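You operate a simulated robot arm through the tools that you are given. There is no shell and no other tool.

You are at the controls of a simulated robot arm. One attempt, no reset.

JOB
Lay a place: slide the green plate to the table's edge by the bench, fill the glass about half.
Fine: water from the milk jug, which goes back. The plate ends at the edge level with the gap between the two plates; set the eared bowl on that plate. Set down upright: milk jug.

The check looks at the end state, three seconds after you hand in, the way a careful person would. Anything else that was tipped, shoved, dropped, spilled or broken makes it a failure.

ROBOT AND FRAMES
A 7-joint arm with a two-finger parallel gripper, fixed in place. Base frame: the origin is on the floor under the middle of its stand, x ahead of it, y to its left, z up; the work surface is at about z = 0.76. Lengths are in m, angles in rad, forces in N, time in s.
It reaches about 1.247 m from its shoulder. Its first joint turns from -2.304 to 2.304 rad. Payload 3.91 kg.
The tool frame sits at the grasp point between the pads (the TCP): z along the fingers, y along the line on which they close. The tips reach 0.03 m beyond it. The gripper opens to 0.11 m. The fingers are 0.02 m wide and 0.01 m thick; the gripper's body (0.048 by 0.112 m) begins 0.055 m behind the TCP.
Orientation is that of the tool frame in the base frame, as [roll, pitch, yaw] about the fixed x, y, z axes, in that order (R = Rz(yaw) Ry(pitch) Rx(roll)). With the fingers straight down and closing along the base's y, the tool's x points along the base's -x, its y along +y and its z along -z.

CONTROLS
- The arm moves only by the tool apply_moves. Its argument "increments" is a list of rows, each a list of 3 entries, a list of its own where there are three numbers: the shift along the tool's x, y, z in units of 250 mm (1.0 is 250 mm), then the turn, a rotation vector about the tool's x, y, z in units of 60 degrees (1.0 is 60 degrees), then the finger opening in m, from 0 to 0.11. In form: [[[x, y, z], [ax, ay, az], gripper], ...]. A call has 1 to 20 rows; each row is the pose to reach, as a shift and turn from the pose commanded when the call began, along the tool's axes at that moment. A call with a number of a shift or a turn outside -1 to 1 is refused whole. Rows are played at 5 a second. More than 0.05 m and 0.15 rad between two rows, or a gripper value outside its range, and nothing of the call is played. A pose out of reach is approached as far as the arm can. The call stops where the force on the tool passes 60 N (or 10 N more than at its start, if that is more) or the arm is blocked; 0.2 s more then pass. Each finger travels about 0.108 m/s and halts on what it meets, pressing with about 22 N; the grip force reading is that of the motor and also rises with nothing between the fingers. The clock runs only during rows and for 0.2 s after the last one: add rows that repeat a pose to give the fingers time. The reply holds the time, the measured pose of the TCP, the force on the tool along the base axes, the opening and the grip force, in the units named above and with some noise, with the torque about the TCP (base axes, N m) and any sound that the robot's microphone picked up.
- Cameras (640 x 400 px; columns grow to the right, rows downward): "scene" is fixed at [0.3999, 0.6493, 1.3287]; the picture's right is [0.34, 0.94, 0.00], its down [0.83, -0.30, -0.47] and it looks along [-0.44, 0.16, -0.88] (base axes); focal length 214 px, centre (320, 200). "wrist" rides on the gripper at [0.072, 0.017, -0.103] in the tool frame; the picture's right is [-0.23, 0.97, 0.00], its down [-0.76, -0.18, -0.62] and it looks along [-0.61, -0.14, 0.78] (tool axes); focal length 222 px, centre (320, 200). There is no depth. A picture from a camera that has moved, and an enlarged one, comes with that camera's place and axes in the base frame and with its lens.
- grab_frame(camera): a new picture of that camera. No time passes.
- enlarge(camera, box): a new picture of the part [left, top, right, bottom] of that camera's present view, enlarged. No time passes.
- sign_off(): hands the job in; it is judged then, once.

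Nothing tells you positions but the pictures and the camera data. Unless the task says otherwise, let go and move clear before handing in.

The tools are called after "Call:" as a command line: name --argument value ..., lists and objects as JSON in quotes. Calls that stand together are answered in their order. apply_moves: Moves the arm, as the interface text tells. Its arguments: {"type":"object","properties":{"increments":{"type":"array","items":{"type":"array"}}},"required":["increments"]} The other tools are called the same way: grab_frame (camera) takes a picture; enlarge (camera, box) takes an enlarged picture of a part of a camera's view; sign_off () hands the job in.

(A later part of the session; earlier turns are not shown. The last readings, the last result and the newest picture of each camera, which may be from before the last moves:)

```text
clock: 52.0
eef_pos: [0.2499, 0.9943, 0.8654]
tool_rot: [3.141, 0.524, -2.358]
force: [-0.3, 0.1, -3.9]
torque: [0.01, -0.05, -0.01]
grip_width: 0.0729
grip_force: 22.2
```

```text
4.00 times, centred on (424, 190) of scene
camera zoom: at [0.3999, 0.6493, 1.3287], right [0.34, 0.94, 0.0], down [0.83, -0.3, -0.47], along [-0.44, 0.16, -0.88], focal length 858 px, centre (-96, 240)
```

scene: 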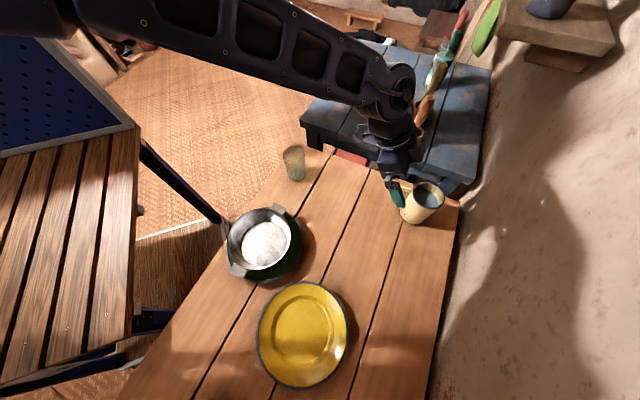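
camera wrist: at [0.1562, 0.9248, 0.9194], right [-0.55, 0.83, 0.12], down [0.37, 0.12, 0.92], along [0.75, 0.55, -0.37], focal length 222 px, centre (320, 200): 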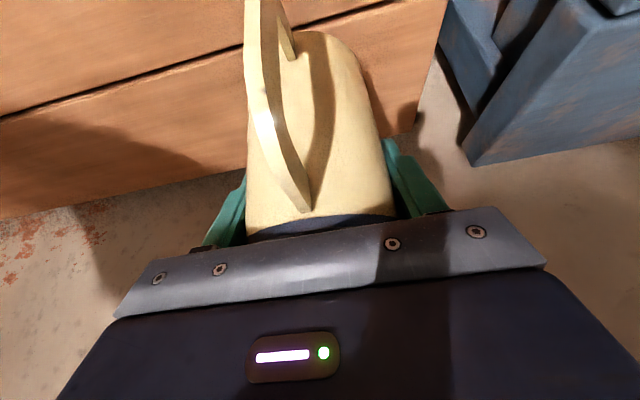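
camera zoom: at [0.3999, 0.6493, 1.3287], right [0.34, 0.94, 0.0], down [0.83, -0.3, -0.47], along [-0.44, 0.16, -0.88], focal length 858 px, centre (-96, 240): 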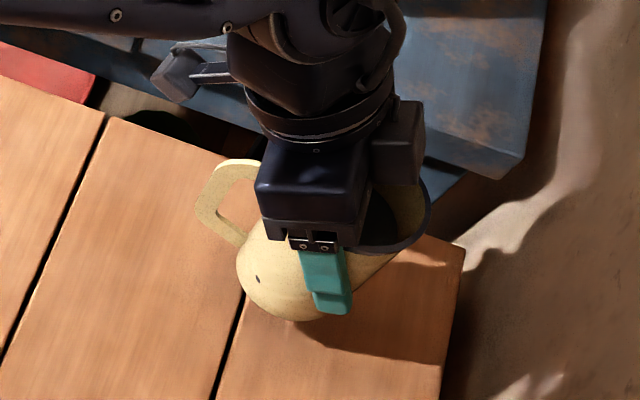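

The jug is up and upright, about 0.4 kg. I'll carry it gently back over the table toward the glass.

Call:
apply_moves --increments '[[[-0.02, 0, -0.0346], [0, 0, 0], 0.04], [[-0.0227, 0, -0.0793], [0, 0, 0], 0.04], [[0.0093, 0, -0.1439], [0, 0, 0], 0.04], [[0.0759, 0, -0.2286], [0, 0, 0], 0.04], [[0.1598, 0, -0.3232], [0, 0, 0], 0.04], [[0.2437, 0, -0.4178], [0, 0, 0], 0.04], [[0.3276, 0, -0.5125], [0, 0, 0], 0.04], [[0.4116, 0, -0.6071], [0, 0, 0], 0.04], [[0.4648, 0, -0.6748], [0, 0, 0], 0.04], [[0.4915, 0, -0.7087], [0, 0, 0], 0.04], [[0.4915, 0, -0.7087], [0, 0, 0], 0.04]]'

Call:
grab_frame --camera "scene"

Call:
grab_frame --camera "wrist"

```text
clock: 54.4
eef_pos: [0.113, 0.8568, 0.9554]
tool_rot: [3.141, 0.523, -2.357]
force: [0.0, -0.5, -4.2]
torque: [0.0, 0.0, 0.0]
grip_width: 0.0726
grip_force: 21.8
```

```text
taken
```

scene: 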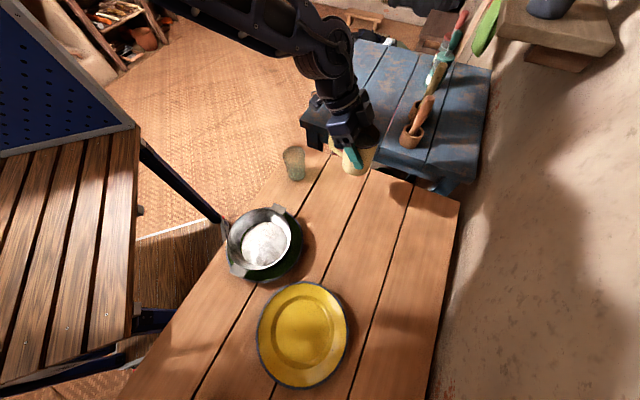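

```text
taken
camera wrist: at [0.0196, 0.7876, 1.0098], right [-0.55, 0.83, 0.12], down [0.37, 0.12, 0.92], along [0.75, 0.55, -0.37], focal length 222 px, centre (320, 200)
```

wrist: 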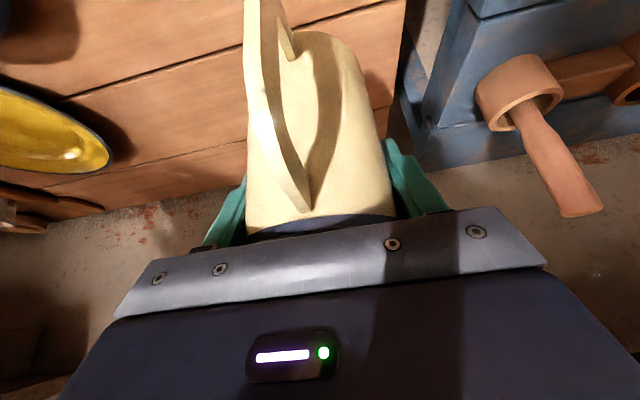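

Call:
apply_moves --increments '[[[-0.0054, -0.003, -0.0893], [0, 0, 0], 0.04], [[0.0239, -0.01, -0.1986], [0, 0, 0], 0.04], [[0.1078, -0.02, -0.2932], [0, 0, 0], 0.04], [[0.2291, -0.032, -0.3632], [0, 0, 0], 0.04], [[0.3503, -0.044, -0.4332], [0, 0, 0], 0.04], [[0.4716, -0.056, -0.5032], [0, 0, 0], 0.04], [[0.5928, -0.068, -0.5732], [0, 0, 0], 0.04], [[0.6794, -0.075, -0.6232], [0, 0, 0], 0.04], [[0.7314, -0.08, -0.6532], [0, 0, 0], 0.04], [[0.7473, -0.0816, -0.6624], [0, 0, 0], 0.04], [[0.7473, -0.0816, -0.6624], [0, 0, 0], 0.04]]'

Call:
grab_frame --camera "scene"

Call:
grab_frame --camera "wrist"

```text
clock: 56.8
eef_pos: [-0.0476, 0.669, 1.0078]
tool_rot: [3.139, 0.524, -2.357]
force: [-0.2, 0.2, -4.7]
torque: [0.02, -0.02, -0.03]
grip_width: 0.0731
grip_force: 21.6
```

```text
taken
```

scene: 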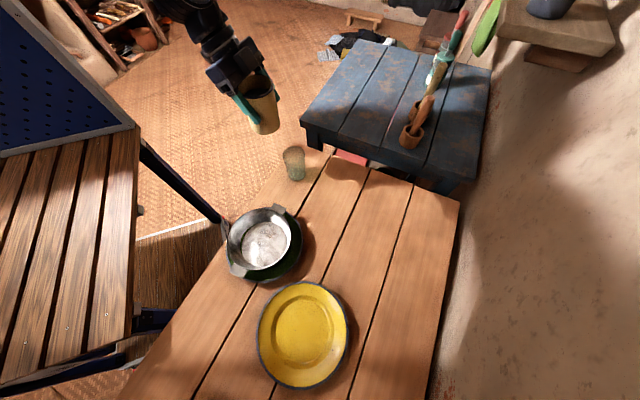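

```text
taken
camera wrist: at [-0.1404, 0.6, 1.0622], right [-0.55, 0.83, 0.12], down [0.37, 0.12, 0.92], along [0.75, 0.55, -0.37], focal length 222 px, centre (320, 200)
```

wrist: 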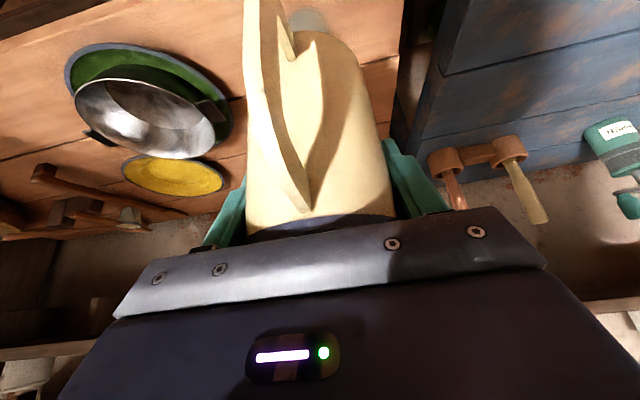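

The jug is above and behind the glass at a safe height. I'll tilt it about 28°, still short of pouring, and check alignment.

Call:
apply_moves --increments '[[[0, 0, 0], [0, 0.03, 0], 0.04], [[0, 0, 0], [0, 0.08, 0], 0.04], [[0, 0, 0], [0, 0.14, 0], 0.04], [[0, 0, 0], [0, 0.2, 0], 0.04], [[0, 0, 0], [0, 0.26, 0], 0.04], [[0, 0, 0], [0, 0.32, 0], 0.04], [[0, 0, 0], [0, 0.38, 0], 0.04], [[0, 0, 0], [0, 0.42, 0], 0.04], [[0, 0, 0], [0, 0.45, 0], 0.04], [[0, 0, 0], [0, 0.467, 0], 0.04], [[0, 0, 0], [0, 0.467, 0], 0.04]]'

Call:
grab_frame --camera "scene"

Call:
grab_frame --camera "wrist"

Call:
enlarge --camera "scene" --box '[190, 40, 350, 190]'

```text
clock: 59.2
eef_pos: [-0.0467, 0.6686, 1.0067]
tool_rot: [3.139, 0.035, -2.359]
force: [0.1, 0.6, -4.6]
torque: [0.07, -0.08, 0.01]
grip_width: 0.0724
grip_force: 22.1
```

```text
taken
```

scene: 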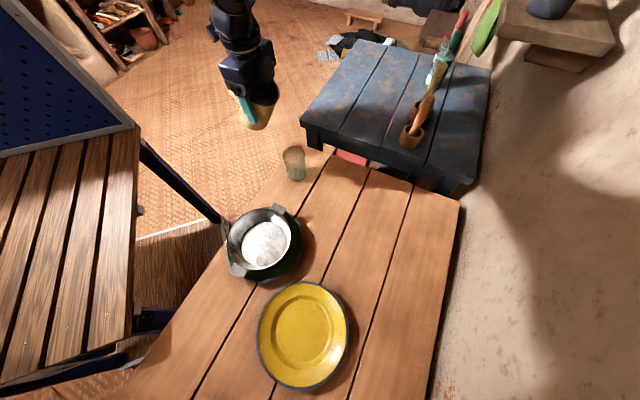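

```text
taken
camera wrist: at [-0.1122, 0.6268, 1.1094], right [-0.53, 0.85, 0.01], down [0.65, 0.4, 0.65], along [0.55, 0.35, -0.76], focal length 222 px, centre (320, 200)
```

wrist: 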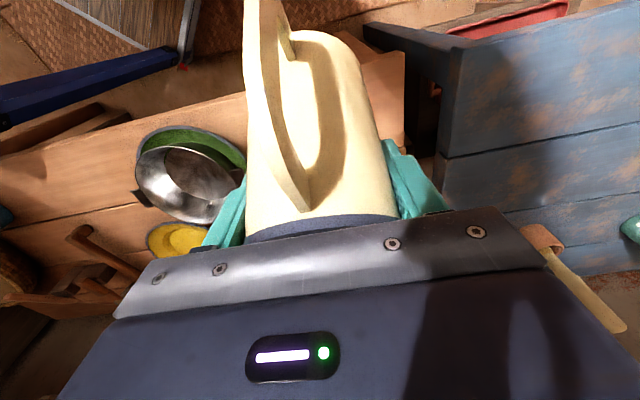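

```text
2.67 times, centred on (270, 115) of scene
camera zoom: at [0.3999, 0.6493, 1.3287], right [0.34, 0.94, 0.0], down [0.83, -0.3, -0.47], along [-0.44, 0.16, -0.88], focal length 572 px, centre (453, 427)
```

zoom: 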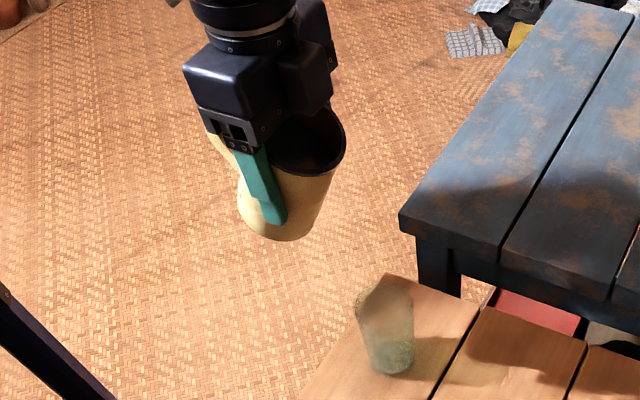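

The lip lines up with the glass in the scene view. I'll lower so the lip is about 5 cm above the glass rim, with the jug wall still clear of the glass.

Call:
apply_moves --increments '[[[0.001, 0, 0.05], [0, 0, 0], 0.04], [[0.003, 0, 0.14], [0, 0, 0], 0.04], [[0.005, 0, 0.24], [0, 0, 0], 0.04], [[0.006, 0, 0.33], [0, 0, 0], 0.04], [[0.007, 0, 0.4], [0, 0, 0], 0.04], [[0.0077, 0, 0.4265], [0, 0, 0], 0.04], [[0.0077, 0, 0.4265], [0, 0, 0], 0.04]]'

Call:
enlarge --camera "scene" --box '[222, 90, 350, 190]'

Call:
grab_frame --camera "wrist"

```text
clock: 60.8
eef_pos: [-0.0453, 0.6687, 0.9005]
tool_rot: [3.139, 0.034, -2.356]
force: [1.3, -0.8, -4.6]
torque: [0.08, -0.08, -0.01]
grip_width: 0.0729
grip_force: 22.0
```

```text
4.00 times, centred on (286, 140) of scene
camera zoom: at [0.3999, 0.6493, 1.3287], right [0.34, 0.94, 0.0], down [0.83, -0.3, -0.47], along [-0.44, 0.16, -0.88], focal length 858 px, centre (456, 440)
```

zoom: 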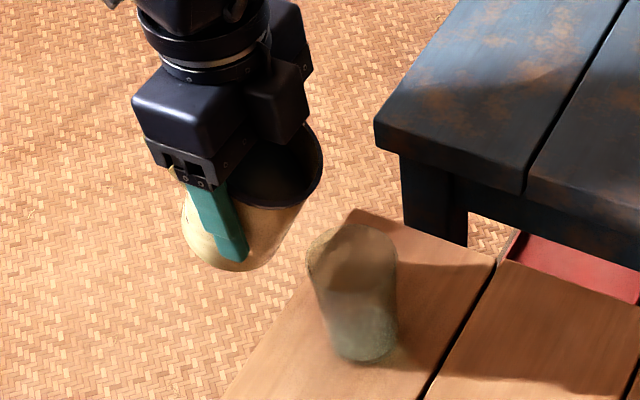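

```text
taken
camera wrist: at [-0.1114, 0.6271, 1.0026], right [-0.53, 0.85, 0.01], down [0.65, 0.4, 0.65], along [0.55, 0.35, -0.76], focal length 222 px, centre (320, 200)
```

wrist: 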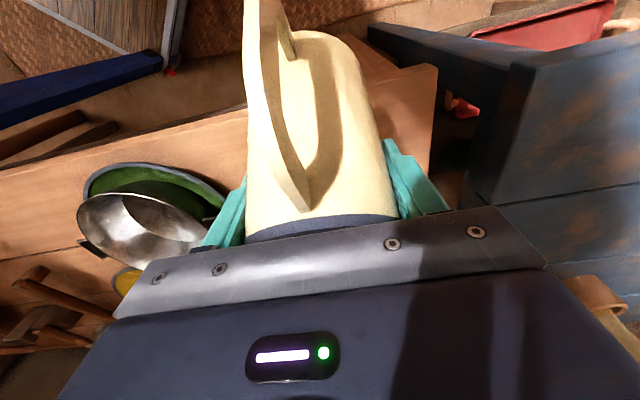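

The lip is placed over the near half of the glass with clearance. I'll rotate about the lip to just before pouring.

Call:
apply_moves --increments '[[[0, 0, -0.007], [0, 0.0333, 0], 0.04], [[0, 0, -0.014], [0, 0.0667, 0], 0.04], [[0, 0, -0.021], [0, 0.1, 0], 0.04], [[0, 0, -0.0276], [0, 0.1333, 0], 0.04], [[0, 0, -0.0276], [0, 0.1333, 0], 0.04], [[0, 0, -0.0276], [0, 0.1333, 0], 0.04]]'

Call:
enlarge --camera "scene" --box '[246, 100, 342, 190]'

Call:
grab_frame --camera "wrist"

```text
clock: 62.2
eef_pos: [-0.0451, 0.6684, 0.9082]
tool_rot: [3.14, -0.104, -2.356]
force: [-0.9, -1.0, -3.9]
torque: [0.06, -0.05, -0.03]
grip_width: 0.0728
grip_force: 22.0
```

```text
4.44 times, centred on (294, 145) of scene
camera zoom: at [0.3999, 0.6493, 1.3287], right [0.34, 0.94, 0.0], down [0.83, -0.3, -0.47], along [-0.44, 0.16, -0.88], focal length 953 px, centre (436, 444)
```

zoom: 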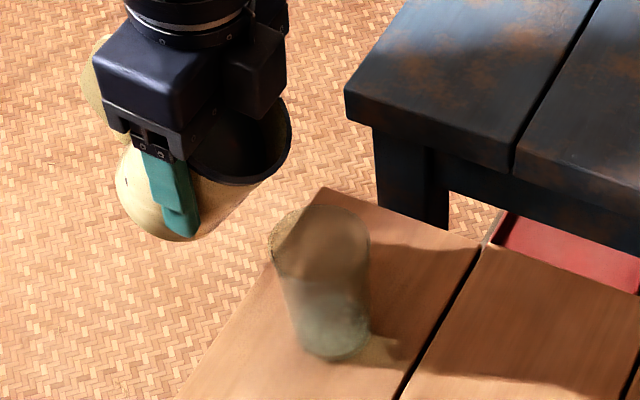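

```text
taken
camera wrist: at [-0.1007, 0.6381, 1.02], right [-0.53, 0.85, -0.02], down [0.71, 0.45, 0.54], along [0.47, 0.27, -0.84], focal length 222 px, centre (320, 200)
```

wrist: 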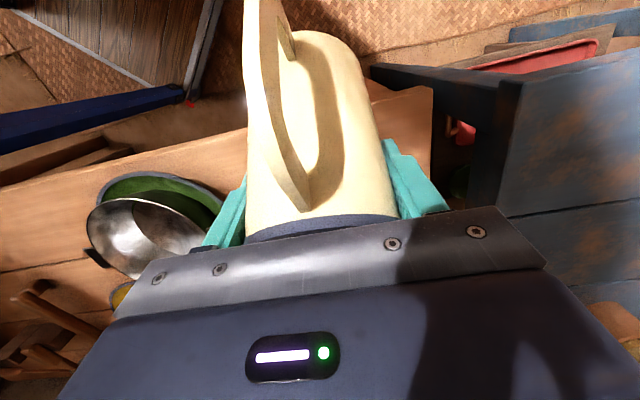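

Call:
apply_moves --increments '[[[0.0007, 0, -0.0067], [0, 0.0333, 0], 0.04], [[0.0014, 0, -0.0135], [0, 0.0667, 0], 0.04], [[0.0014, 0, -0.0135], [0, 0.0667, 0], 0.04], [[0.0014, 0, -0.0135], [0, 0.0667, 0], 0.04], [[0.0014, 0, -0.0135], [0, 0.0667, 0], 0.04]]'

Call:
enlarge --camera "scene" --box '[246, 100, 342, 190]'

```text
clock: 63.4
eef_pos: [-0.0454, 0.6698, 0.9132]
tool_rot: [3.14, -0.174, -2.354]
force: [0.6, 0.4, -4.0]
torque: [0.06, -0.07, -0.02]
grip_width: 0.0729
grip_force: 21.6
```

```text
4.44 times, centred on (294, 145) of scene
camera zoom: at [0.3999, 0.6493, 1.3287], right [0.34, 0.94, 0.0], down [0.83, -0.3, -0.47], along [-0.44, 0.16, -0.88], focal length 953 px, centre (436, 444)
```

zoom: 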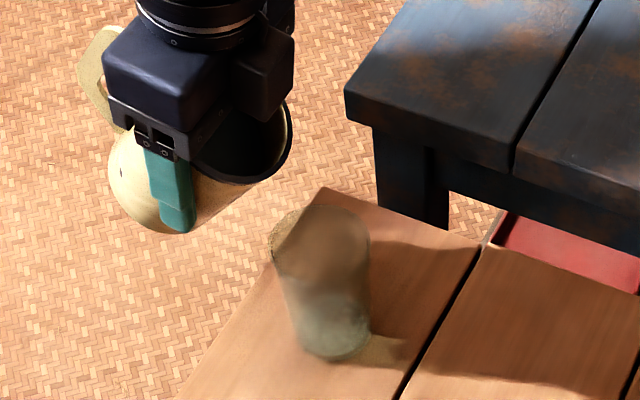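

Call:
apply_moves --increments '[[[0.0002, 0, -0.0034], [0, 0.0167, 0], 0.04], [[0.0004, 0, -0.0068], [0, 0.0333, 0], 0.04], [[0.0004, 0, -0.0068], [0, 0.0333, 0], 0.04], [[0.0004, 0, -0.0068], [0, 0.0333, 0], 0.04], [[0.0004, 0, -0.0068], [0, 0.0333, 0], 0.04]]'

Call:
enlarge --camera "scene" --box '[246, 100, 342, 190]'

```text
clock: 64.6
eef_pos: [-0.0455, 0.6695, 0.9135]
tool_rot: [3.14, -0.21, -2.356]
force: [0.4, 0.8, -4.3]
torque: [0.09, -0.1, -0.02]
grip_width: 0.073
grip_force: 22.0
```

```text
4.44 times, centred on (294, 145) of scene
camera zoom: at [0.3999, 0.6493, 1.3287], right [0.34, 0.94, 0.0], down [0.83, -0.3, -0.47], along [-0.44, 0.16, -0.88], focal length 953 px, centre (436, 444)
```

zoom: 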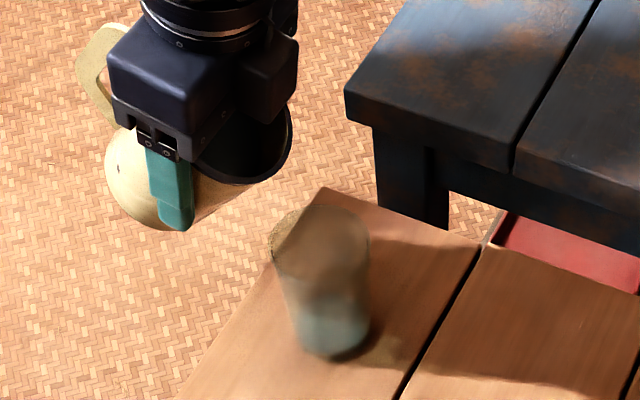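

Call:
enlarge --camera "scene" --box '[270, 135, 326, 185]'

```text
8.00 times, centred on (298, 160) of scene
camera zoom: at [0.3999, 0.6493, 1.3287], right [0.34, 0.94, 0.0], down [0.83, -0.3, -0.47], along [-0.44, 0.16, -0.88], focal length 1716 px, centre (496, 520)
```

zoom: 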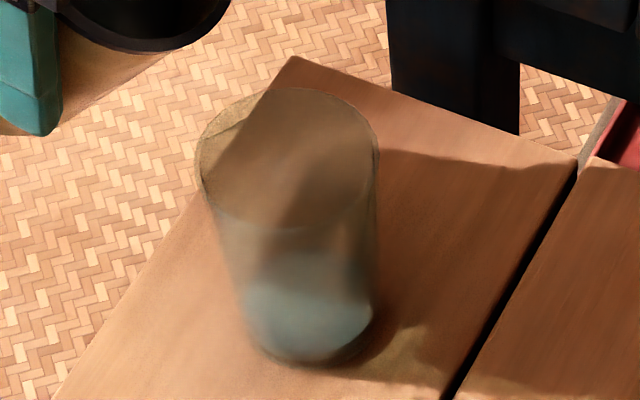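

Water has started entering the glass and the table around it is dry. I'll continue in 2° steps with pauses.

Call:
apply_moves --increments '[[[0.0001, 0, -0.0034], [0, 0.0167, 0], 0.04], [[0.0002, 0, -0.0069], [0, 0.0333, 0], 0.04], [[0.0002, 0, -0.0069], [0, 0.0333, 0], 0.04], [[0.0002, 0, -0.0069], [0, 0.0333, 0], 0.04], [[0.0002, 0, -0.0069], [0, 0.0333, 0], 0.04]]'

Call:
enlarge --camera "scene" --box '[270, 135, 326, 185]'

```text
clock: 65.8
eef_pos: [-0.0451, 0.6697, 0.9159]
tool_rot: [3.14, -0.245, -2.357]
force: [0.0, -0.1, -4.1]
torque: [0.08, -0.04, 0.0]
grip_width: 0.0725
grip_force: 21.7
```

```text
8.00 times, centred on (298, 160) of scene
camera zoom: at [0.3999, 0.6493, 1.3287], right [0.34, 0.94, 0.0], down [0.83, -0.3, -0.47], along [-0.44, 0.16, -0.88], focal length 1716 px, centre (496, 520)
```

zoom: 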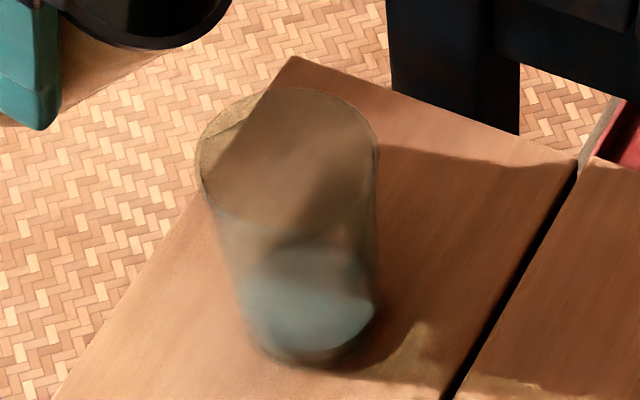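

Call:
apply_moves --increments '[[[0.0, 0, -0.0035], [0, 0.0167, 0], 0.04], [[0.0001, 0, -0.007], [0, 0.0333, 0], 0.04], [[0.0001, 0, -0.007], [0, 0.0333, 0], 0.04], [[0.0001, 0, -0.0105], [0, 0.05, 0], 0.04], [[0.0002, 0, -0.014], [0, 0.0667, 0], 0.04], [[0.0002, 0, -0.014], [0, 0.0667, 0], 0.04], [[0.0002, 0, -0.014], [0, 0.0667, 0], 0.04], [[0.0002, 0, -0.014], [0, 0.0667, 0], 0.04]]'

Call:
enlarge --camera "scene" --box '[270, 135, 326, 185]'

Call:
enlarge --camera "scene" --box '[246, 100, 342, 190]'

```text
clock: 67.6
eef_pos: [-0.0441, 0.6725, 0.9188]
tool_rot: [3.141, -0.316, -2.357]
force: [-0.4, -0.9, -3.6]
torque: [0.07, -0.03, 0.0]
grip_width: 0.0728
grip_force: 21.9
```

```text
8.00 times, centred on (298, 160) of scene
camera zoom: at [0.3999, 0.6493, 1.3287], right [0.34, 0.94, 0.0], down [0.83, -0.3, -0.47], along [-0.44, 0.16, -0.88], focal length 1716 px, centre (496, 520)
```

zoom: 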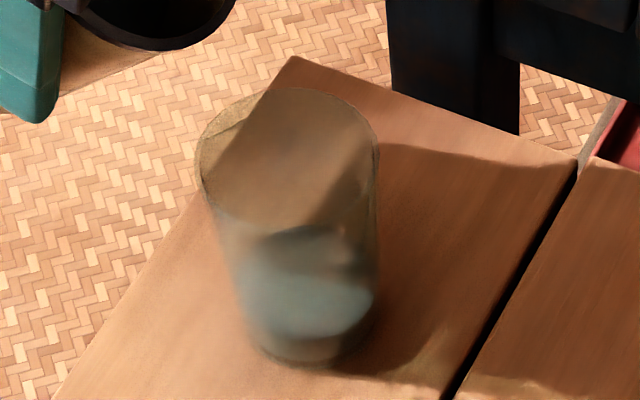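

```text
4.44 times, centred on (294, 145) of scene
camera zoom: at [0.3999, 0.6493, 1.3287], right [0.34, 0.94, 0.0], down [0.83, -0.3, -0.47], along [-0.44, 0.16, -0.88], focal length 953 px, centre (436, 444)
```

zoom: 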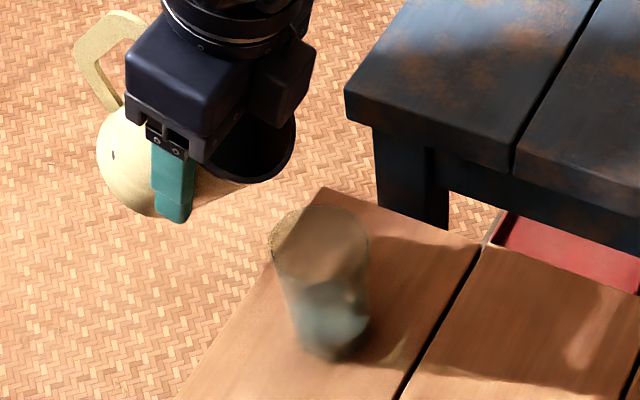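

Call:
apply_moves --increments '[[[0.0001, 0, -0.0034], [0, 0.0167, 0], 0.04], [[0.0001, 0, -0.0068], [0, 0.0333, 0], 0.04], [[0.0001, 0, -0.0068], [0, 0.0333, 0], 0.04], [[0.0002, 0, -0.0102], [0, 0.05, 0], 0.04], [[0.0003, 0, -0.0137], [0, 0.0667, 0], 0.04], [[0.0003, 0, -0.0137], [0, 0.0667, 0], 0.04], [[0.0003, 0, -0.0171], [0, 0.0833, 0], 0.04], [[0.0004, 0, -0.0205], [0, 0.1, 0], 0.04], [[0.0004, 0, -0.0205], [0, 0.1, 0], 0.04], [[0.0004, 0, -0.0205], [0, 0.1, 0], 0.04], [[0.0004, 0, -0.0205], [0, 0.1, 0], 0.04]]'

Call:
enlarge --camera "scene" --box '[270, 135, 326, 185]'

Call:
grab_frame --camera "wrist"

```text
clock: 70.0
eef_pos: [-0.0442, 0.6726, 0.9229]
tool_rot: [3.141, -0.418, -2.355]
force: [-0.4, -0.5, -3.2]
torque: [0.04, -0.09, 0.0]
grip_width: 0.073
grip_force: 22.1
```

```text
8.00 times, centred on (298, 160) of scene
camera zoom: at [0.3999, 0.6493, 1.3287], right [0.34, 0.94, 0.0], down [0.83, -0.3, -0.47], along [-0.44, 0.16, -0.88], focal length 1716 px, centre (496, 520)
```

zoom: 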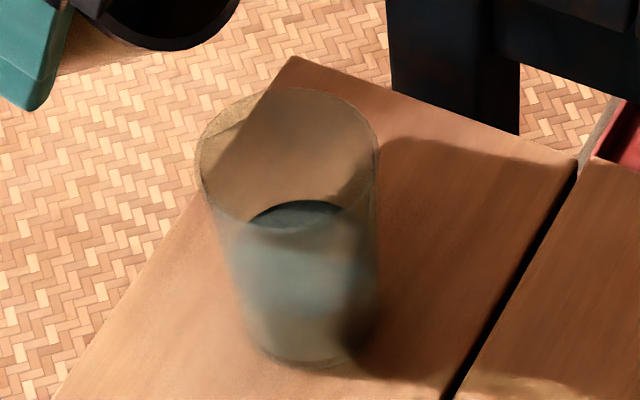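

```text
taken
camera wrist: at [-0.0731, 0.6666, 1.048], right [-0.54, 0.84, -0.09], down [0.8, 0.54, 0.26], along [0.27, 0.07, -0.96], focal length 222 px, centre (320, 200)
```

wrist: 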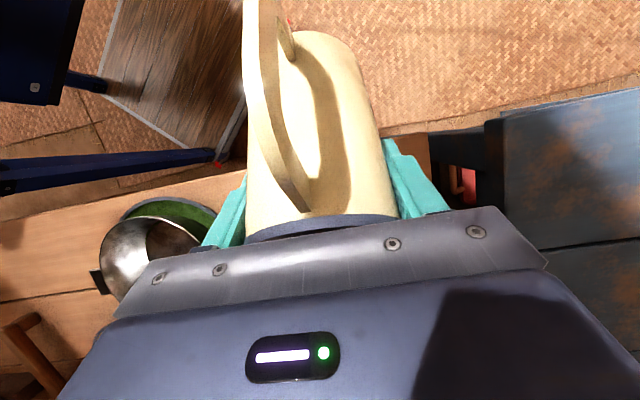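

The level is about a third of the way up and the table is still dry. I'll add a bit more.

Call:
apply_moves --increments '[[[0.0002, 0, -0.0034], [0, 0.0167, 0], 0.04], [[0.0004, 0, -0.0069], [0, 0.0333, 0], 0.04], [[0.0006, 0, -0.0103], [0, 0.05, 0], 0.04], [[0.0006, 0, -0.0103], [0, 0.05, 0], 0.04], [[0.0006, 0, -0.0103], [0, 0.05, 0], 0.04], [[0.0006, 0, -0.0103], [0, 0.05, 0], 0.04], [[0.0006, 0, -0.0103], [0, 0.05, 0], 0.04]]'

Call:
enlarge --camera "scene" --box '[270, 135, 326, 185]'

```text
clock: 71.6
eef_pos: [-0.0417, 0.6713, 0.9254]
tool_rot: [3.141, -0.47, -2.357]
force: [0.0, 0.0, -3.4]
torque: [0.04, -0.1, -0.02]
grip_width: 0.0726
grip_force: 21.4
```

```text
8.00 times, centred on (298, 160) of scene
camera zoom: at [0.3999, 0.6493, 1.3287], right [0.34, 0.94, 0.0], down [0.83, -0.3, -0.47], along [-0.44, 0.16, -0.88], focal length 1716 px, centre (496, 520)
```

zoom: 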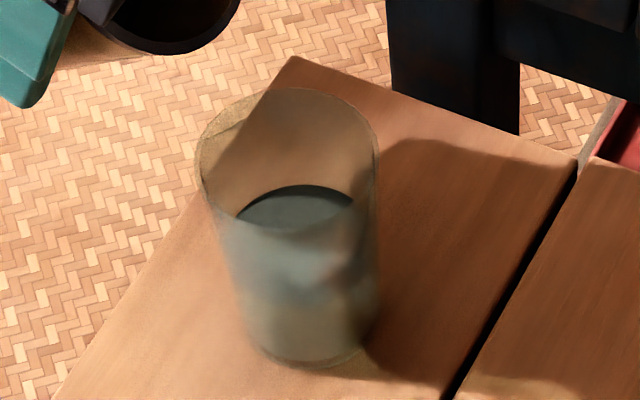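

Call:
apply_moves --increments '[[[0.0002, 0, -0.0026], [0, 0.0125, 0], 0.04], [[0.0003, 0, -0.0052], [0, 0.025, 0], 0.04], [[0.0003, 0, -0.0052], [0, 0.025, 0], 0.04], [[0.0003, 0, -0.0052], [0, 0.025, 0], 0.04], [[0.0003, 0, -0.0052], [0, 0.025, 0], 0.04], [[0.0003, 0, -0.0052], [0, 0.025, 0], 0.04]]'

Call:
enlarge --camera "scene" --box '[270, 135, 326, 185]'

```text
clock: 73.0
eef_pos: [-0.0415, 0.6722, 0.9276]
tool_rot: [3.14, -0.498, -2.356]
force: [-0.1, -0.4, -3.3]
torque: [0.08, -0.08, -0.02]
grip_width: 0.0728
grip_force: 22.2
```

```text
8.00 times, centred on (298, 160) of scene
camera zoom: at [0.3999, 0.6493, 1.3287], right [0.34, 0.94, 0.0], down [0.83, -0.3, -0.47], along [-0.44, 0.16, -0.88], focal length 1716 px, centre (496, 520)
```

zoom: 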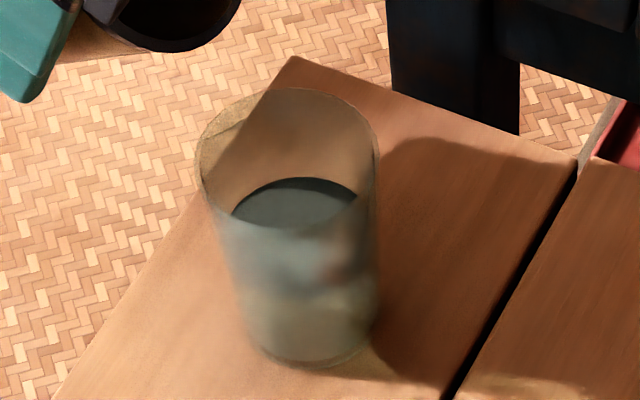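

The water is at about half the glass. I'll tilt the jug back, keeping the lip over the glass.

Call:
apply_moves --increments '[[[-0.0025, 0, 0.0093], [0, -0.047, 0], 0.04], [[-0.005, 0, 0.0186], [0, -0.094, 0], 0.04], [[-0.0075, 0, 0.0279], [0, -0.141, 0], 0.04], [[-0.01, 0, 0.0372], [0, -0.188, 0], 0.04], [[-0.0125, 0, 0.0465], [0, -0.235, 0], 0.04], [[-0.015, 0, 0.0558], [0, -0.282, 0], 0.04], [[-0.0175, 0, 0.065], [0, -0.329, 0], 0.04], [[-0.0199, 0, 0.0743], [0, -0.375, 0], 0.04], [[-0.0199, 0, 0.0743], [0, -0.375, 0], 0.04], [[-0.0199, 0, 0.0743], [0, -0.375, 0], 0.04]]'

Call:
enlarge --camera "scene" --box '[246, 100, 342, 190]'

Call:
enlarge --camera "scene" --box '[270, 135, 326, 185]'

```text
clock: 75.2
eef_pos: [-0.0446, 0.6706, 0.9078]
tool_rot: [3.14, -0.105, -2.356]
force: [-0.3, 0.3, -2.9]
torque: [0.04, -0.04, 0.02]
grip_width: 0.0727
grip_force: 22.2
```

```text
4.44 times, centred on (294, 145) of scene
camera zoom: at [0.3999, 0.6493, 1.3287], right [0.34, 0.94, 0.0], down [0.83, -0.3, -0.47], along [-0.44, 0.16, -0.88], focal length 953 px, centre (436, 444)
```

zoom: 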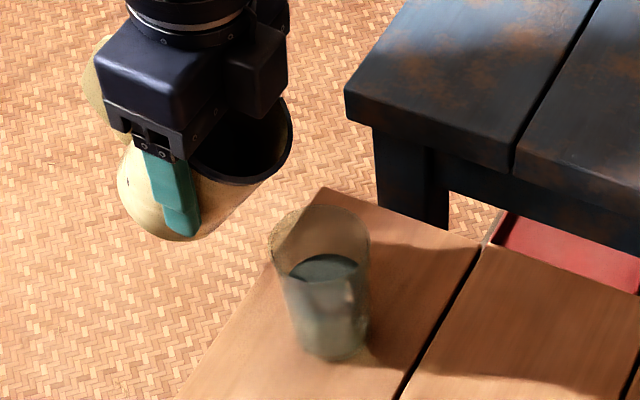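

```text
8.00 times, centred on (298, 160) of scene
camera zoom: at [0.3999, 0.6493, 1.3287], right [0.34, 0.94, 0.0], down [0.83, -0.3, -0.47], along [-0.44, 0.16, -0.88], focal length 1716 px, centre (496, 520)
```

zoom: 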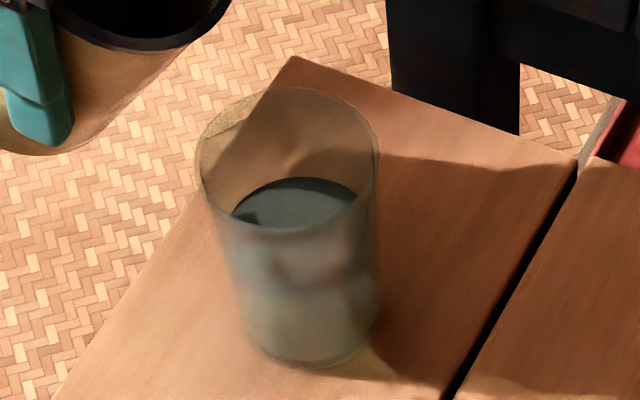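

The level is steady at about half and the table is dry. I'll raise the jug and bring it back upright.

Call:
apply_moves --increments '[[[0.005, 0, -0.05], [0, 0, 0], 0.04], [[0.015, 0, -0.14], [0, 0, 0], 0.04], [[0.025, 0, -0.24], [0, 0, 0], 0.04], [[0.035, 0, -0.34], [0, 0, 0], 0.04], [[0.046, 0, -0.4376], [0, -0.03, 0], 0.04], [[0.046, 0, -0.4376], [0, -0.09, 0], 0.04], [[0.046, 0, -0.4376], [0, -0.16, 0], 0.04], [[0.046, 0, -0.4376], [0, -0.23, 0], 0.04], [[0.046, 0, -0.4376], [0, -0.3, 0], 0.04], [[0.046, 0, -0.4376], [0, -0.37, 0], 0.04], [[0.046, 0, -0.4376], [0, -0.44, 0], 0.04], [[0.046, 0, -0.4376], [0, -0.51, 0], 0.04], [[0.046, 0, -0.4376], [0, -0.57, 0], 0.04], [[0.046, 0, -0.4376], [0, -0.6, 0], 0.04], [[0.046, 0, -0.4376], [0, -0.6, 0], 0.04]]'

Call:
grab_frame --camera "scene"

Call:
grab_frame --camera "wrist"

```text
clock: 78.4
eef_pos: [-0.0454, 0.6684, 1.0201]
tool_rot: [3.139, 0.524, -2.359]
force: [0.1, -0.4, -3.0]
torque: [-0.01, -0.04, -0.02]
grip_width: 0.0728
grip_force: 21.9
```

```text
taken
```

scene: 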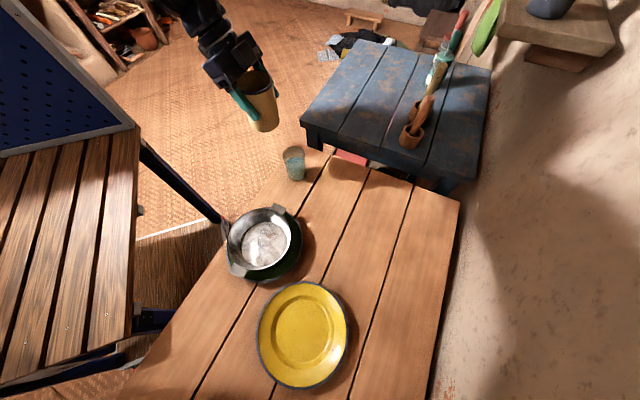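

```text
taken
camera wrist: at [-0.139, 0.5995, 1.0729], right [-0.55, 0.83, 0.12], down [0.37, 0.12, 0.92], along [0.75, 0.55, -0.37], focal length 222 px, centre (320, 200)
```

wrist: 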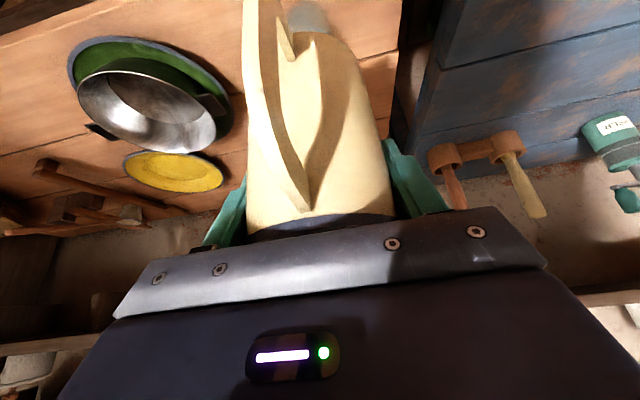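

The jug is upright again and everything else is undisturbed. I'll carry it back the way it came.

Call:
apply_moves --increments '[[[-0.0346, 0.004, 0.02], [0, 0, 0], 0.04], [[-0.1039, 0.012, 0.06], [0, 0, 0], 0.04], [[-0.2078, 0.024, 0.12], [0, 0, 0], 0.04], [[-0.3291, 0.036, 0.19], [0, 0, 0], 0.04], [[-0.4503, 0.048, 0.26], [0, 0, 0], 0.04], [[-0.5716, 0.06, 0.33], [0, 0, 0], 0.04], [[-0.6928, 0.07, 0.4], [0, 0, 0], 0.04], [[-0.7494, 0.08, 0.502], [0, 0, 0], 0.04], [[-0.7614, 0.0856, 0.6012], [0, 0, 0], 0.04], [[-0.7487, 0.0856, 0.6632], [0, 0, 0], 0.04], [[-0.7487, 0.0856, 0.6632], [0, 0, 0], 0.04]]'

```text
clock: 80.8
eef_pos: [0.1143, 0.8582, 0.9692]
tool_rot: [3.14, 0.524, -2.358]
force: [0.1, -0.1, -3.4]
torque: [0.01, -0.04, 0.0]
grip_width: 0.0729
grip_force: 22.1
```

Call:
apply_moves --increments '[[[-0.0346, 0, 0.02], [0, 0, 0], 0.04], [[-0.0919, 0, 0.0808], [0, 0, 0], 0.04], [[-0.1718, 0, 0.1824], [0, 0, 0], 0.04], [[-0.2478, 0, 0.2908], [0, 0, 0], 0.04], [[-0.3197, 0, 0.4063], [0, 0, 0], 0.04], [[-0.3876, 0, 0.5286], [0, 0, 0], 0.04], [[-0.4422, 0, 0.634], [0, 0, 0], 0.04], [[-0.4612, 0, 0.7051], [0, 0, 0], 0.04], [[-0.4583, 0, 0.7445], [0, 0, 0], 0.04], [[-0.4583, 0, 0.7445], [0, 0, 0], 0.04]]'

Call:
enlarge --camera "scene" --box '[364, 140, 484, 240]'

Call:
grab_frame --camera "wrist"

```text
clock: 83.0
eef_pos: [0.2482, 0.9927, 0.8624]
tool_rot: [3.139, 0.525, -2.36]
force: [-0.2, -0.4, -2.9]
torque: [0.0, -0.02, 0.01]
grip_width: 0.0727
grip_force: 22.3
```

```text
4.00 times, centred on (424, 190) of scene
camera zoom: at [0.3999, 0.6493, 1.3287], right [0.34, 0.94, 0.0], down [0.83, -0.3, -0.47], along [-0.44, 0.16, -0.88], focal length 858 px, centre (-96, 240)
```

zoom: 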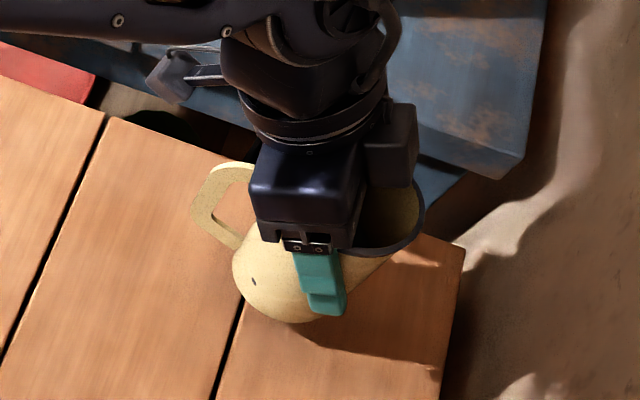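

```text
taken
camera wrist: at [0.1553, 0.9225, 0.9171], right [-0.55, 0.83, 0.12], down [0.37, 0.12, 0.92], along [0.75, 0.55, -0.37], focal length 222 px, centre (320, 200)
```

wrist: 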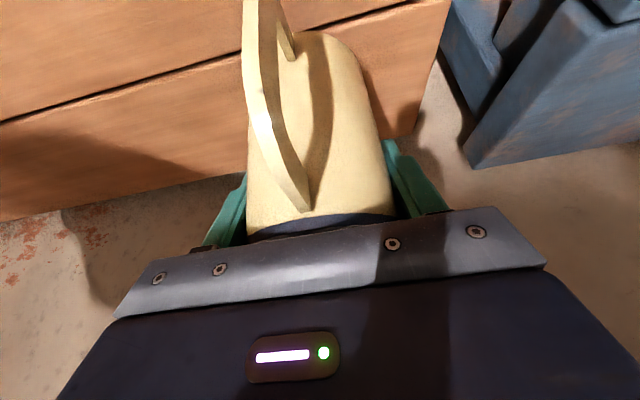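

Very close to the original spot. I'll lower to just above the table, then feel for contact.

Call:
apply_moves --increments '[[[0.008, 0.001, 0.022], [0, 0, 0], 0.04], [[0.019, 0.002, 0.045], [0, 0, 0], 0.04], [[0.029, 0.0024, 0.067], [0, 0, 0], 0.04], [[0.038, 0.0024, 0.0889], [0, 0, 0], 0.04], [[0.038, 0.0024, 0.0889], [0, 0, 0], 0.04]]'

```text
clock: 84.2
eef_pos: [0.2508, 0.9965, 0.8405]
tool_rot: [3.141, 0.524, -2.359]
force: [0.1, -0.1, -2.9]
torque: [0.02, 0.0, -0.01]
grip_width: 0.0726
grip_force: 22.2
```

Call:
apply_moves --increments '[[[0.003, 0, 0.0052], [0, 0, 0], 0.04], [[0.006, 0, 0.0104], [0, 0, 0], 0.04], [[0.006, 0, 0.0104], [0, 0, 0], 0.04]]'

Call:
enlarge --camera "wrist" --box '[220, 0, 460, 150]'

```text
clock: 85.0
eef_pos: [0.2513, 0.9957, 0.8383]
tool_rot: [3.14, 0.522, -2.359]
force: [-0.2, 0.1, -2.9]
torque: [0.02, -0.03, 0.0]
grip_width: 0.0729
grip_force: 22.3
```

```text
2.67 times, centred on (340, 75) of wrist
camera zoom: at [0.1575, 0.9273, 0.8915], right [-0.55, 0.83, 0.12], down [0.37, 0.12, 0.92], along [0.75, 0.55, -0.37], focal length 592 px, centre (267, 533)
```

zoom: 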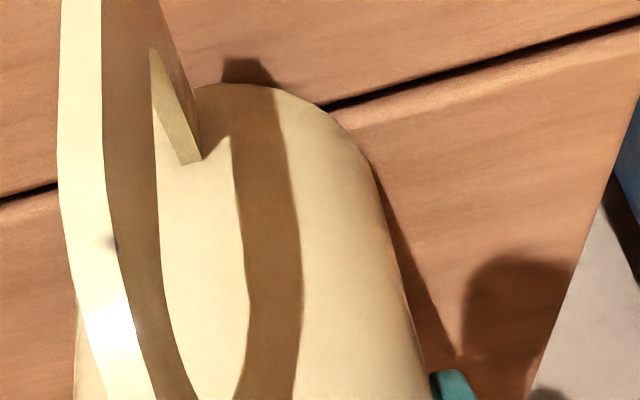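

Call:
apply_moves --increments '[[[0.002, 0, 0.0035], [0, 0, 0], 0.04], [[0.004, 0, 0.007], [0, 0, 0], 0.04], [[0.004, 0, 0.007], [0, 0, 0], 0.04]]'

```text
clock: 85.8
eef_pos: [0.2496, 0.9958, 0.8355]
tool_rot: [3.138, 0.526, -2.358]
force: [1.6, 0.3, 5.5]
torque: [-0.19, -0.17, 0.06]
grip_width: 0.0725
grip_force: 22.0
```

The jug is touching the table at its original height. I'll open the fingers gently.

Call:
apply_moves --increments '[[[0, 0, 0], [0, 0, 0], 0.074], [[0, 0, 0], [0, 0, 0], 0.08], [[0, 0, 0], [0, 0, 0], 0.09], [[0, 0, 0], [0, 0, 0], 0.1], [[0, 0, 0], [0, 0, 0], 0.11], [[0, 0, 0], [0, 0, 0], 0.11]]'

Call:
grab_frame --camera "wrist"

Call:
enlarge --camera "scene" --box '[364, 140, 484, 240]'

```text
clock: 87.2
eef_pos: [0.2504, 0.9969, 0.8359]
tool_rot: [3.141, 0.523, -2.358]
force: [-1.2, -0.3, 0.1]
torque: [-0.01, -0.02, -0.02]
grip_width: 0.1101
grip_force: 0.1
```

```text
taken
camera wrist: at [0.1562, 0.927, 0.8893], right [-0.55, 0.83, 0.12], down [0.37, 0.12, 0.92], along [0.75, 0.55, -0.37], focal length 222 px, centre (320, 200)
```

wrist: 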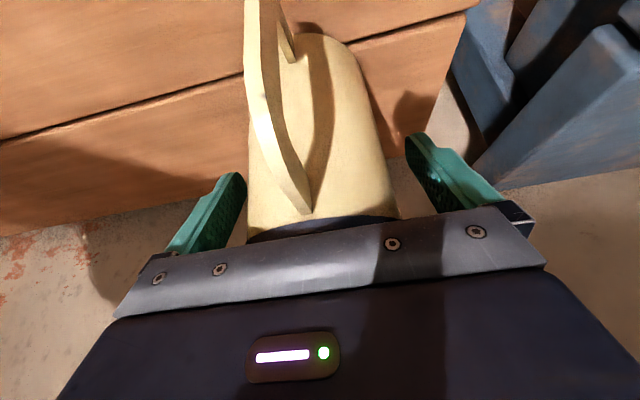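

```text
4.00 times, centred on (424, 190) of scene
camera zoom: at [0.3999, 0.6493, 1.3287], right [0.34, 0.94, 0.0], down [0.83, -0.3, -0.47], along [-0.44, 0.16, -0.88], focal length 858 px, centre (-96, 240)
```

zoom: 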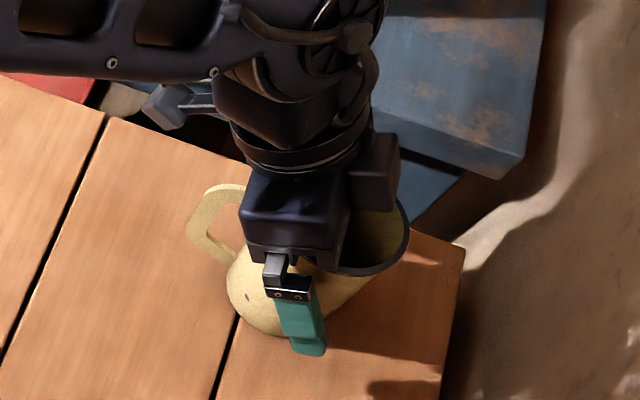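

Released and standing. I'll withdraw straight back along the approach line.

Call:
apply_moves --increments '[[[0, 0, -0.04], [0, 0, 0], 0.11], [[0, 0, -0.1], [0, 0, 0], 0.11], [[0, 0, -0.18], [0, 0, 0], 0.11], [[0, 0, -0.28], [0, 0, 0], 0.11], [[0, 0, -0.4], [0, 0, 0], 0.11], [[0.05, 0, -0.52], [0, 0, 0], 0.11], [[0.15, 0, -0.62], [0, 0, 0], 0.11], [[0.28, 0, -0.7], [0, 0, 0], 0.11], [[0.42, 0, -0.78], [0, 0, 0], 0.11]]'

Call:
grab_frame --camera "scene"

Call:
grab_frame --camera "wrist"

Call:
enlarge --camera "scene" --box '[376, 165, 472, 225]'

```text
clock: 89.2
eef_pos: [0.1195, 0.8628, 0.9493]
tool_rot: [3.139, 0.525, -2.36]
force: [1.0, 0.6, -0.2]
torque: [-0.02, 0.07, 0.03]
grip_width: 0.1096
grip_force: 0.2
```

```text
taken
```

scene: 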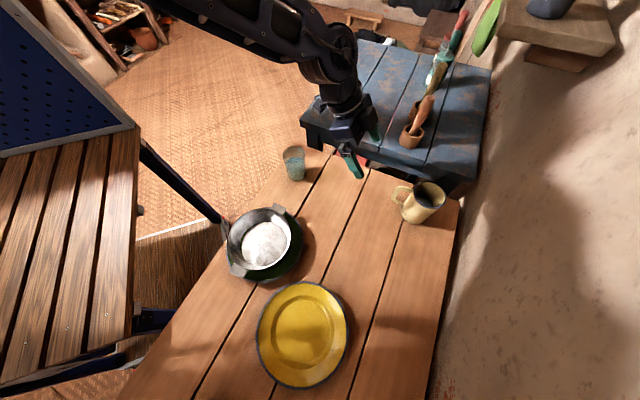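

```text
taken
camera wrist: at [0.0263, 0.7931, 1.0038], right [-0.55, 0.83, 0.12], down [0.37, 0.12, 0.92], along [0.75, 0.55, -0.37], focal length 222 px, centre (320, 200)
```

wrist: 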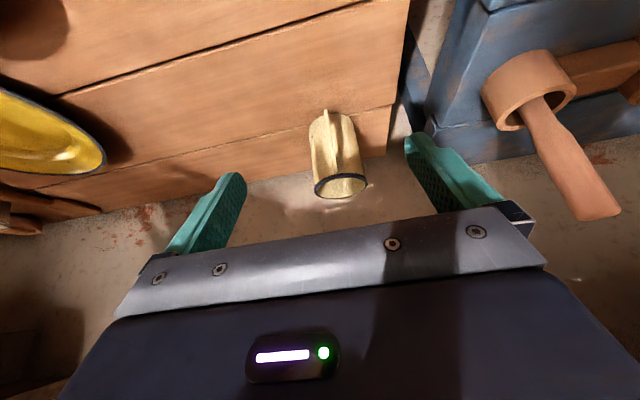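

```text
6.67 times, centred on (424, 195) of scene
camera zoom: at [0.3999, 0.6493, 1.3287], right [0.34, 0.94, 0.0], down [0.83, -0.3, -0.47], along [-0.44, 0.16, -0.88], focal length 1430 px, centre (-373, 233)
```

zoom: 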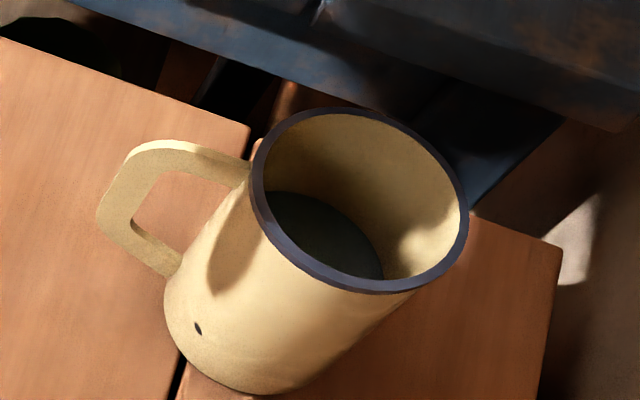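

The jug is back within a couple of millimetres of where it stood, upright. Now I'll check the glass, plate and bowl closely.

Call:
enlarge --camera "scene" --box '[200, 180, 328, 290]'

Call:
enlarge --camera "scene" --box '[270, 135, 326, 185]'

```text
3.64 times, centred on (264, 235) of scene
camera zoom: at [0.3999, 0.6493, 1.3287], right [0.34, 0.94, 0.0], down [0.83, -0.3, -0.47], along [-0.44, 0.16, -0.88], focal length 780 px, centre (524, 73)
```

zoom: 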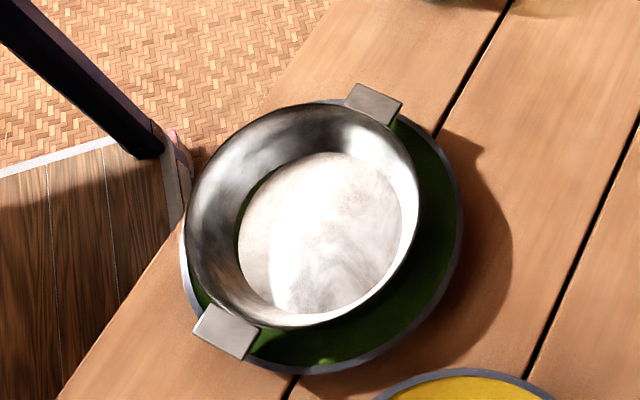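

```text
8.00 times, centred on (298, 160) of scene
camera zoom: at [0.3999, 0.6493, 1.3287], right [0.34, 0.94, 0.0], down [0.83, -0.3, -0.47], along [-0.44, 0.16, -0.88], focal length 1716 px, centre (496, 520)
```

zoom: 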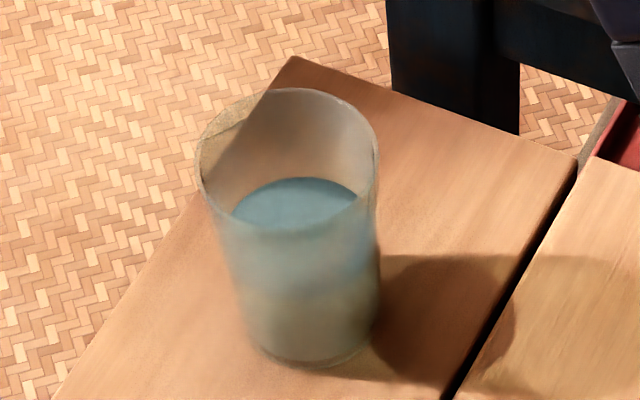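

The glass is half full and the jug is back. The bowl may sit slightly tilted on the plate, so I'll bring the wrist camera round for a low side view of it.

Call:
apply_moves --increments '[[[0.085, -0.0885, -0.049], [0, 0, 0], 0.11], [[0.17, -0.177, -0.098], [0, 0, 0], 0.11], [[0.255, -0.266, -0.147], [0, 0, 0], 0.11], [[0.34, -0.354, -0.196], [0, 0, 0], 0.1], [[0.425, -0.443, -0.245], [0, 0, 0], 0.08], [[0.5103, -0.531, -0.2946], [0, 0, 0], 0.06]]'

Call:
apply_moves --increments '[[[0.085, -0.0885, -0.049], [0, 0, 0], 0.05], [[0.17, -0.177, -0.098], [0, 0, 0], 0.05], [[0.255, -0.266, -0.147], [0, 0, 0], 0.05], [[0.34, -0.354, -0.196], [0, 0, 0], 0.05], [[0.425, -0.443, -0.245], [0, 0, 0], 0.05], [[0.5103, -0.531, -0.2946], [0, 0, 0], 0.05]]'

Call:
grab_frame --camera "wrist"

Call:
grab_frame --camera "scene"

```text
clock: 90.6
eef_pos: [0.1059, 0.6627, 0.9521]
tool_rot: [3.139, 0.523, -2.358]
force: [2.0, -0.5, -0.2]
torque: [0.01, 0.0, -0.02]
grip_width: 0.0599
grip_force: 0.0
```

```text
clock: 92.0
eef_pos: [0.0963, 0.4658, 0.9537]
tool_rot: [3.141, 0.523, -2.359]
force: [-0.2, 0.3, 0.0]
torque: [0.01, 0.01, -0.02]
grip_width: 0.0498
grip_force: 0.0
```

```text
taken
camera wrist: at [0.0033, 0.3956, 1.0076], right [-0.55, 0.83, 0.12], down [0.37, 0.12, 0.92], along [0.75, 0.55, -0.37], focal length 222 px, centre (320, 200)
```

wrist: 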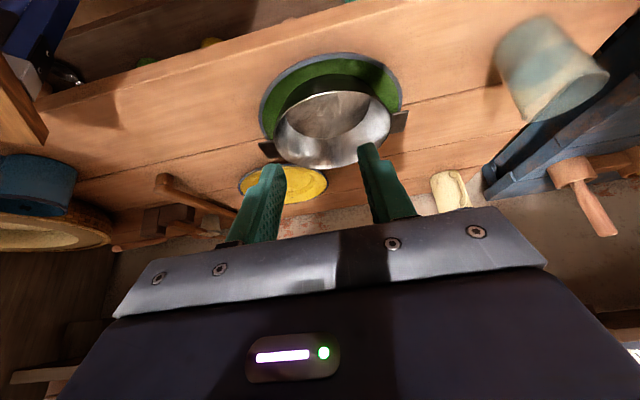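

```text
taken
```

scene: 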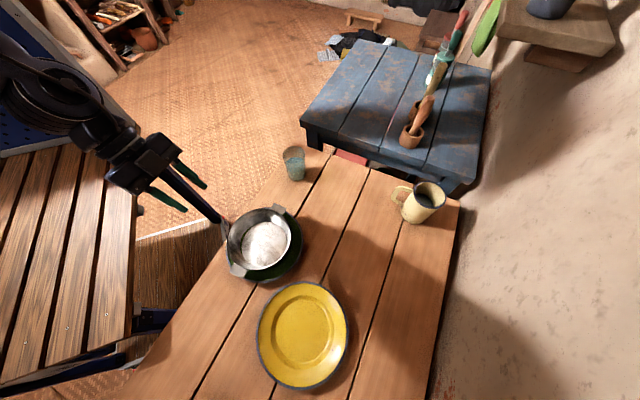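

Call:
enlarge --camera "wrist" --box '[230, 30, 438, 180]'

```text
2.67 times, centred on (334, 105) of wrist
camera zoom: at [0.0033, 0.3956, 1.0076], right [-0.55, 0.83, 0.12], down [0.37, 0.12, 0.92], along [0.75, 0.55, -0.37], focal length 592 px, centre (283, 453)
```

zoom: 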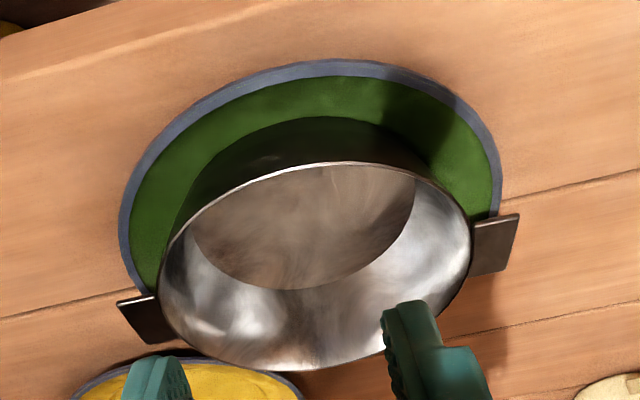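

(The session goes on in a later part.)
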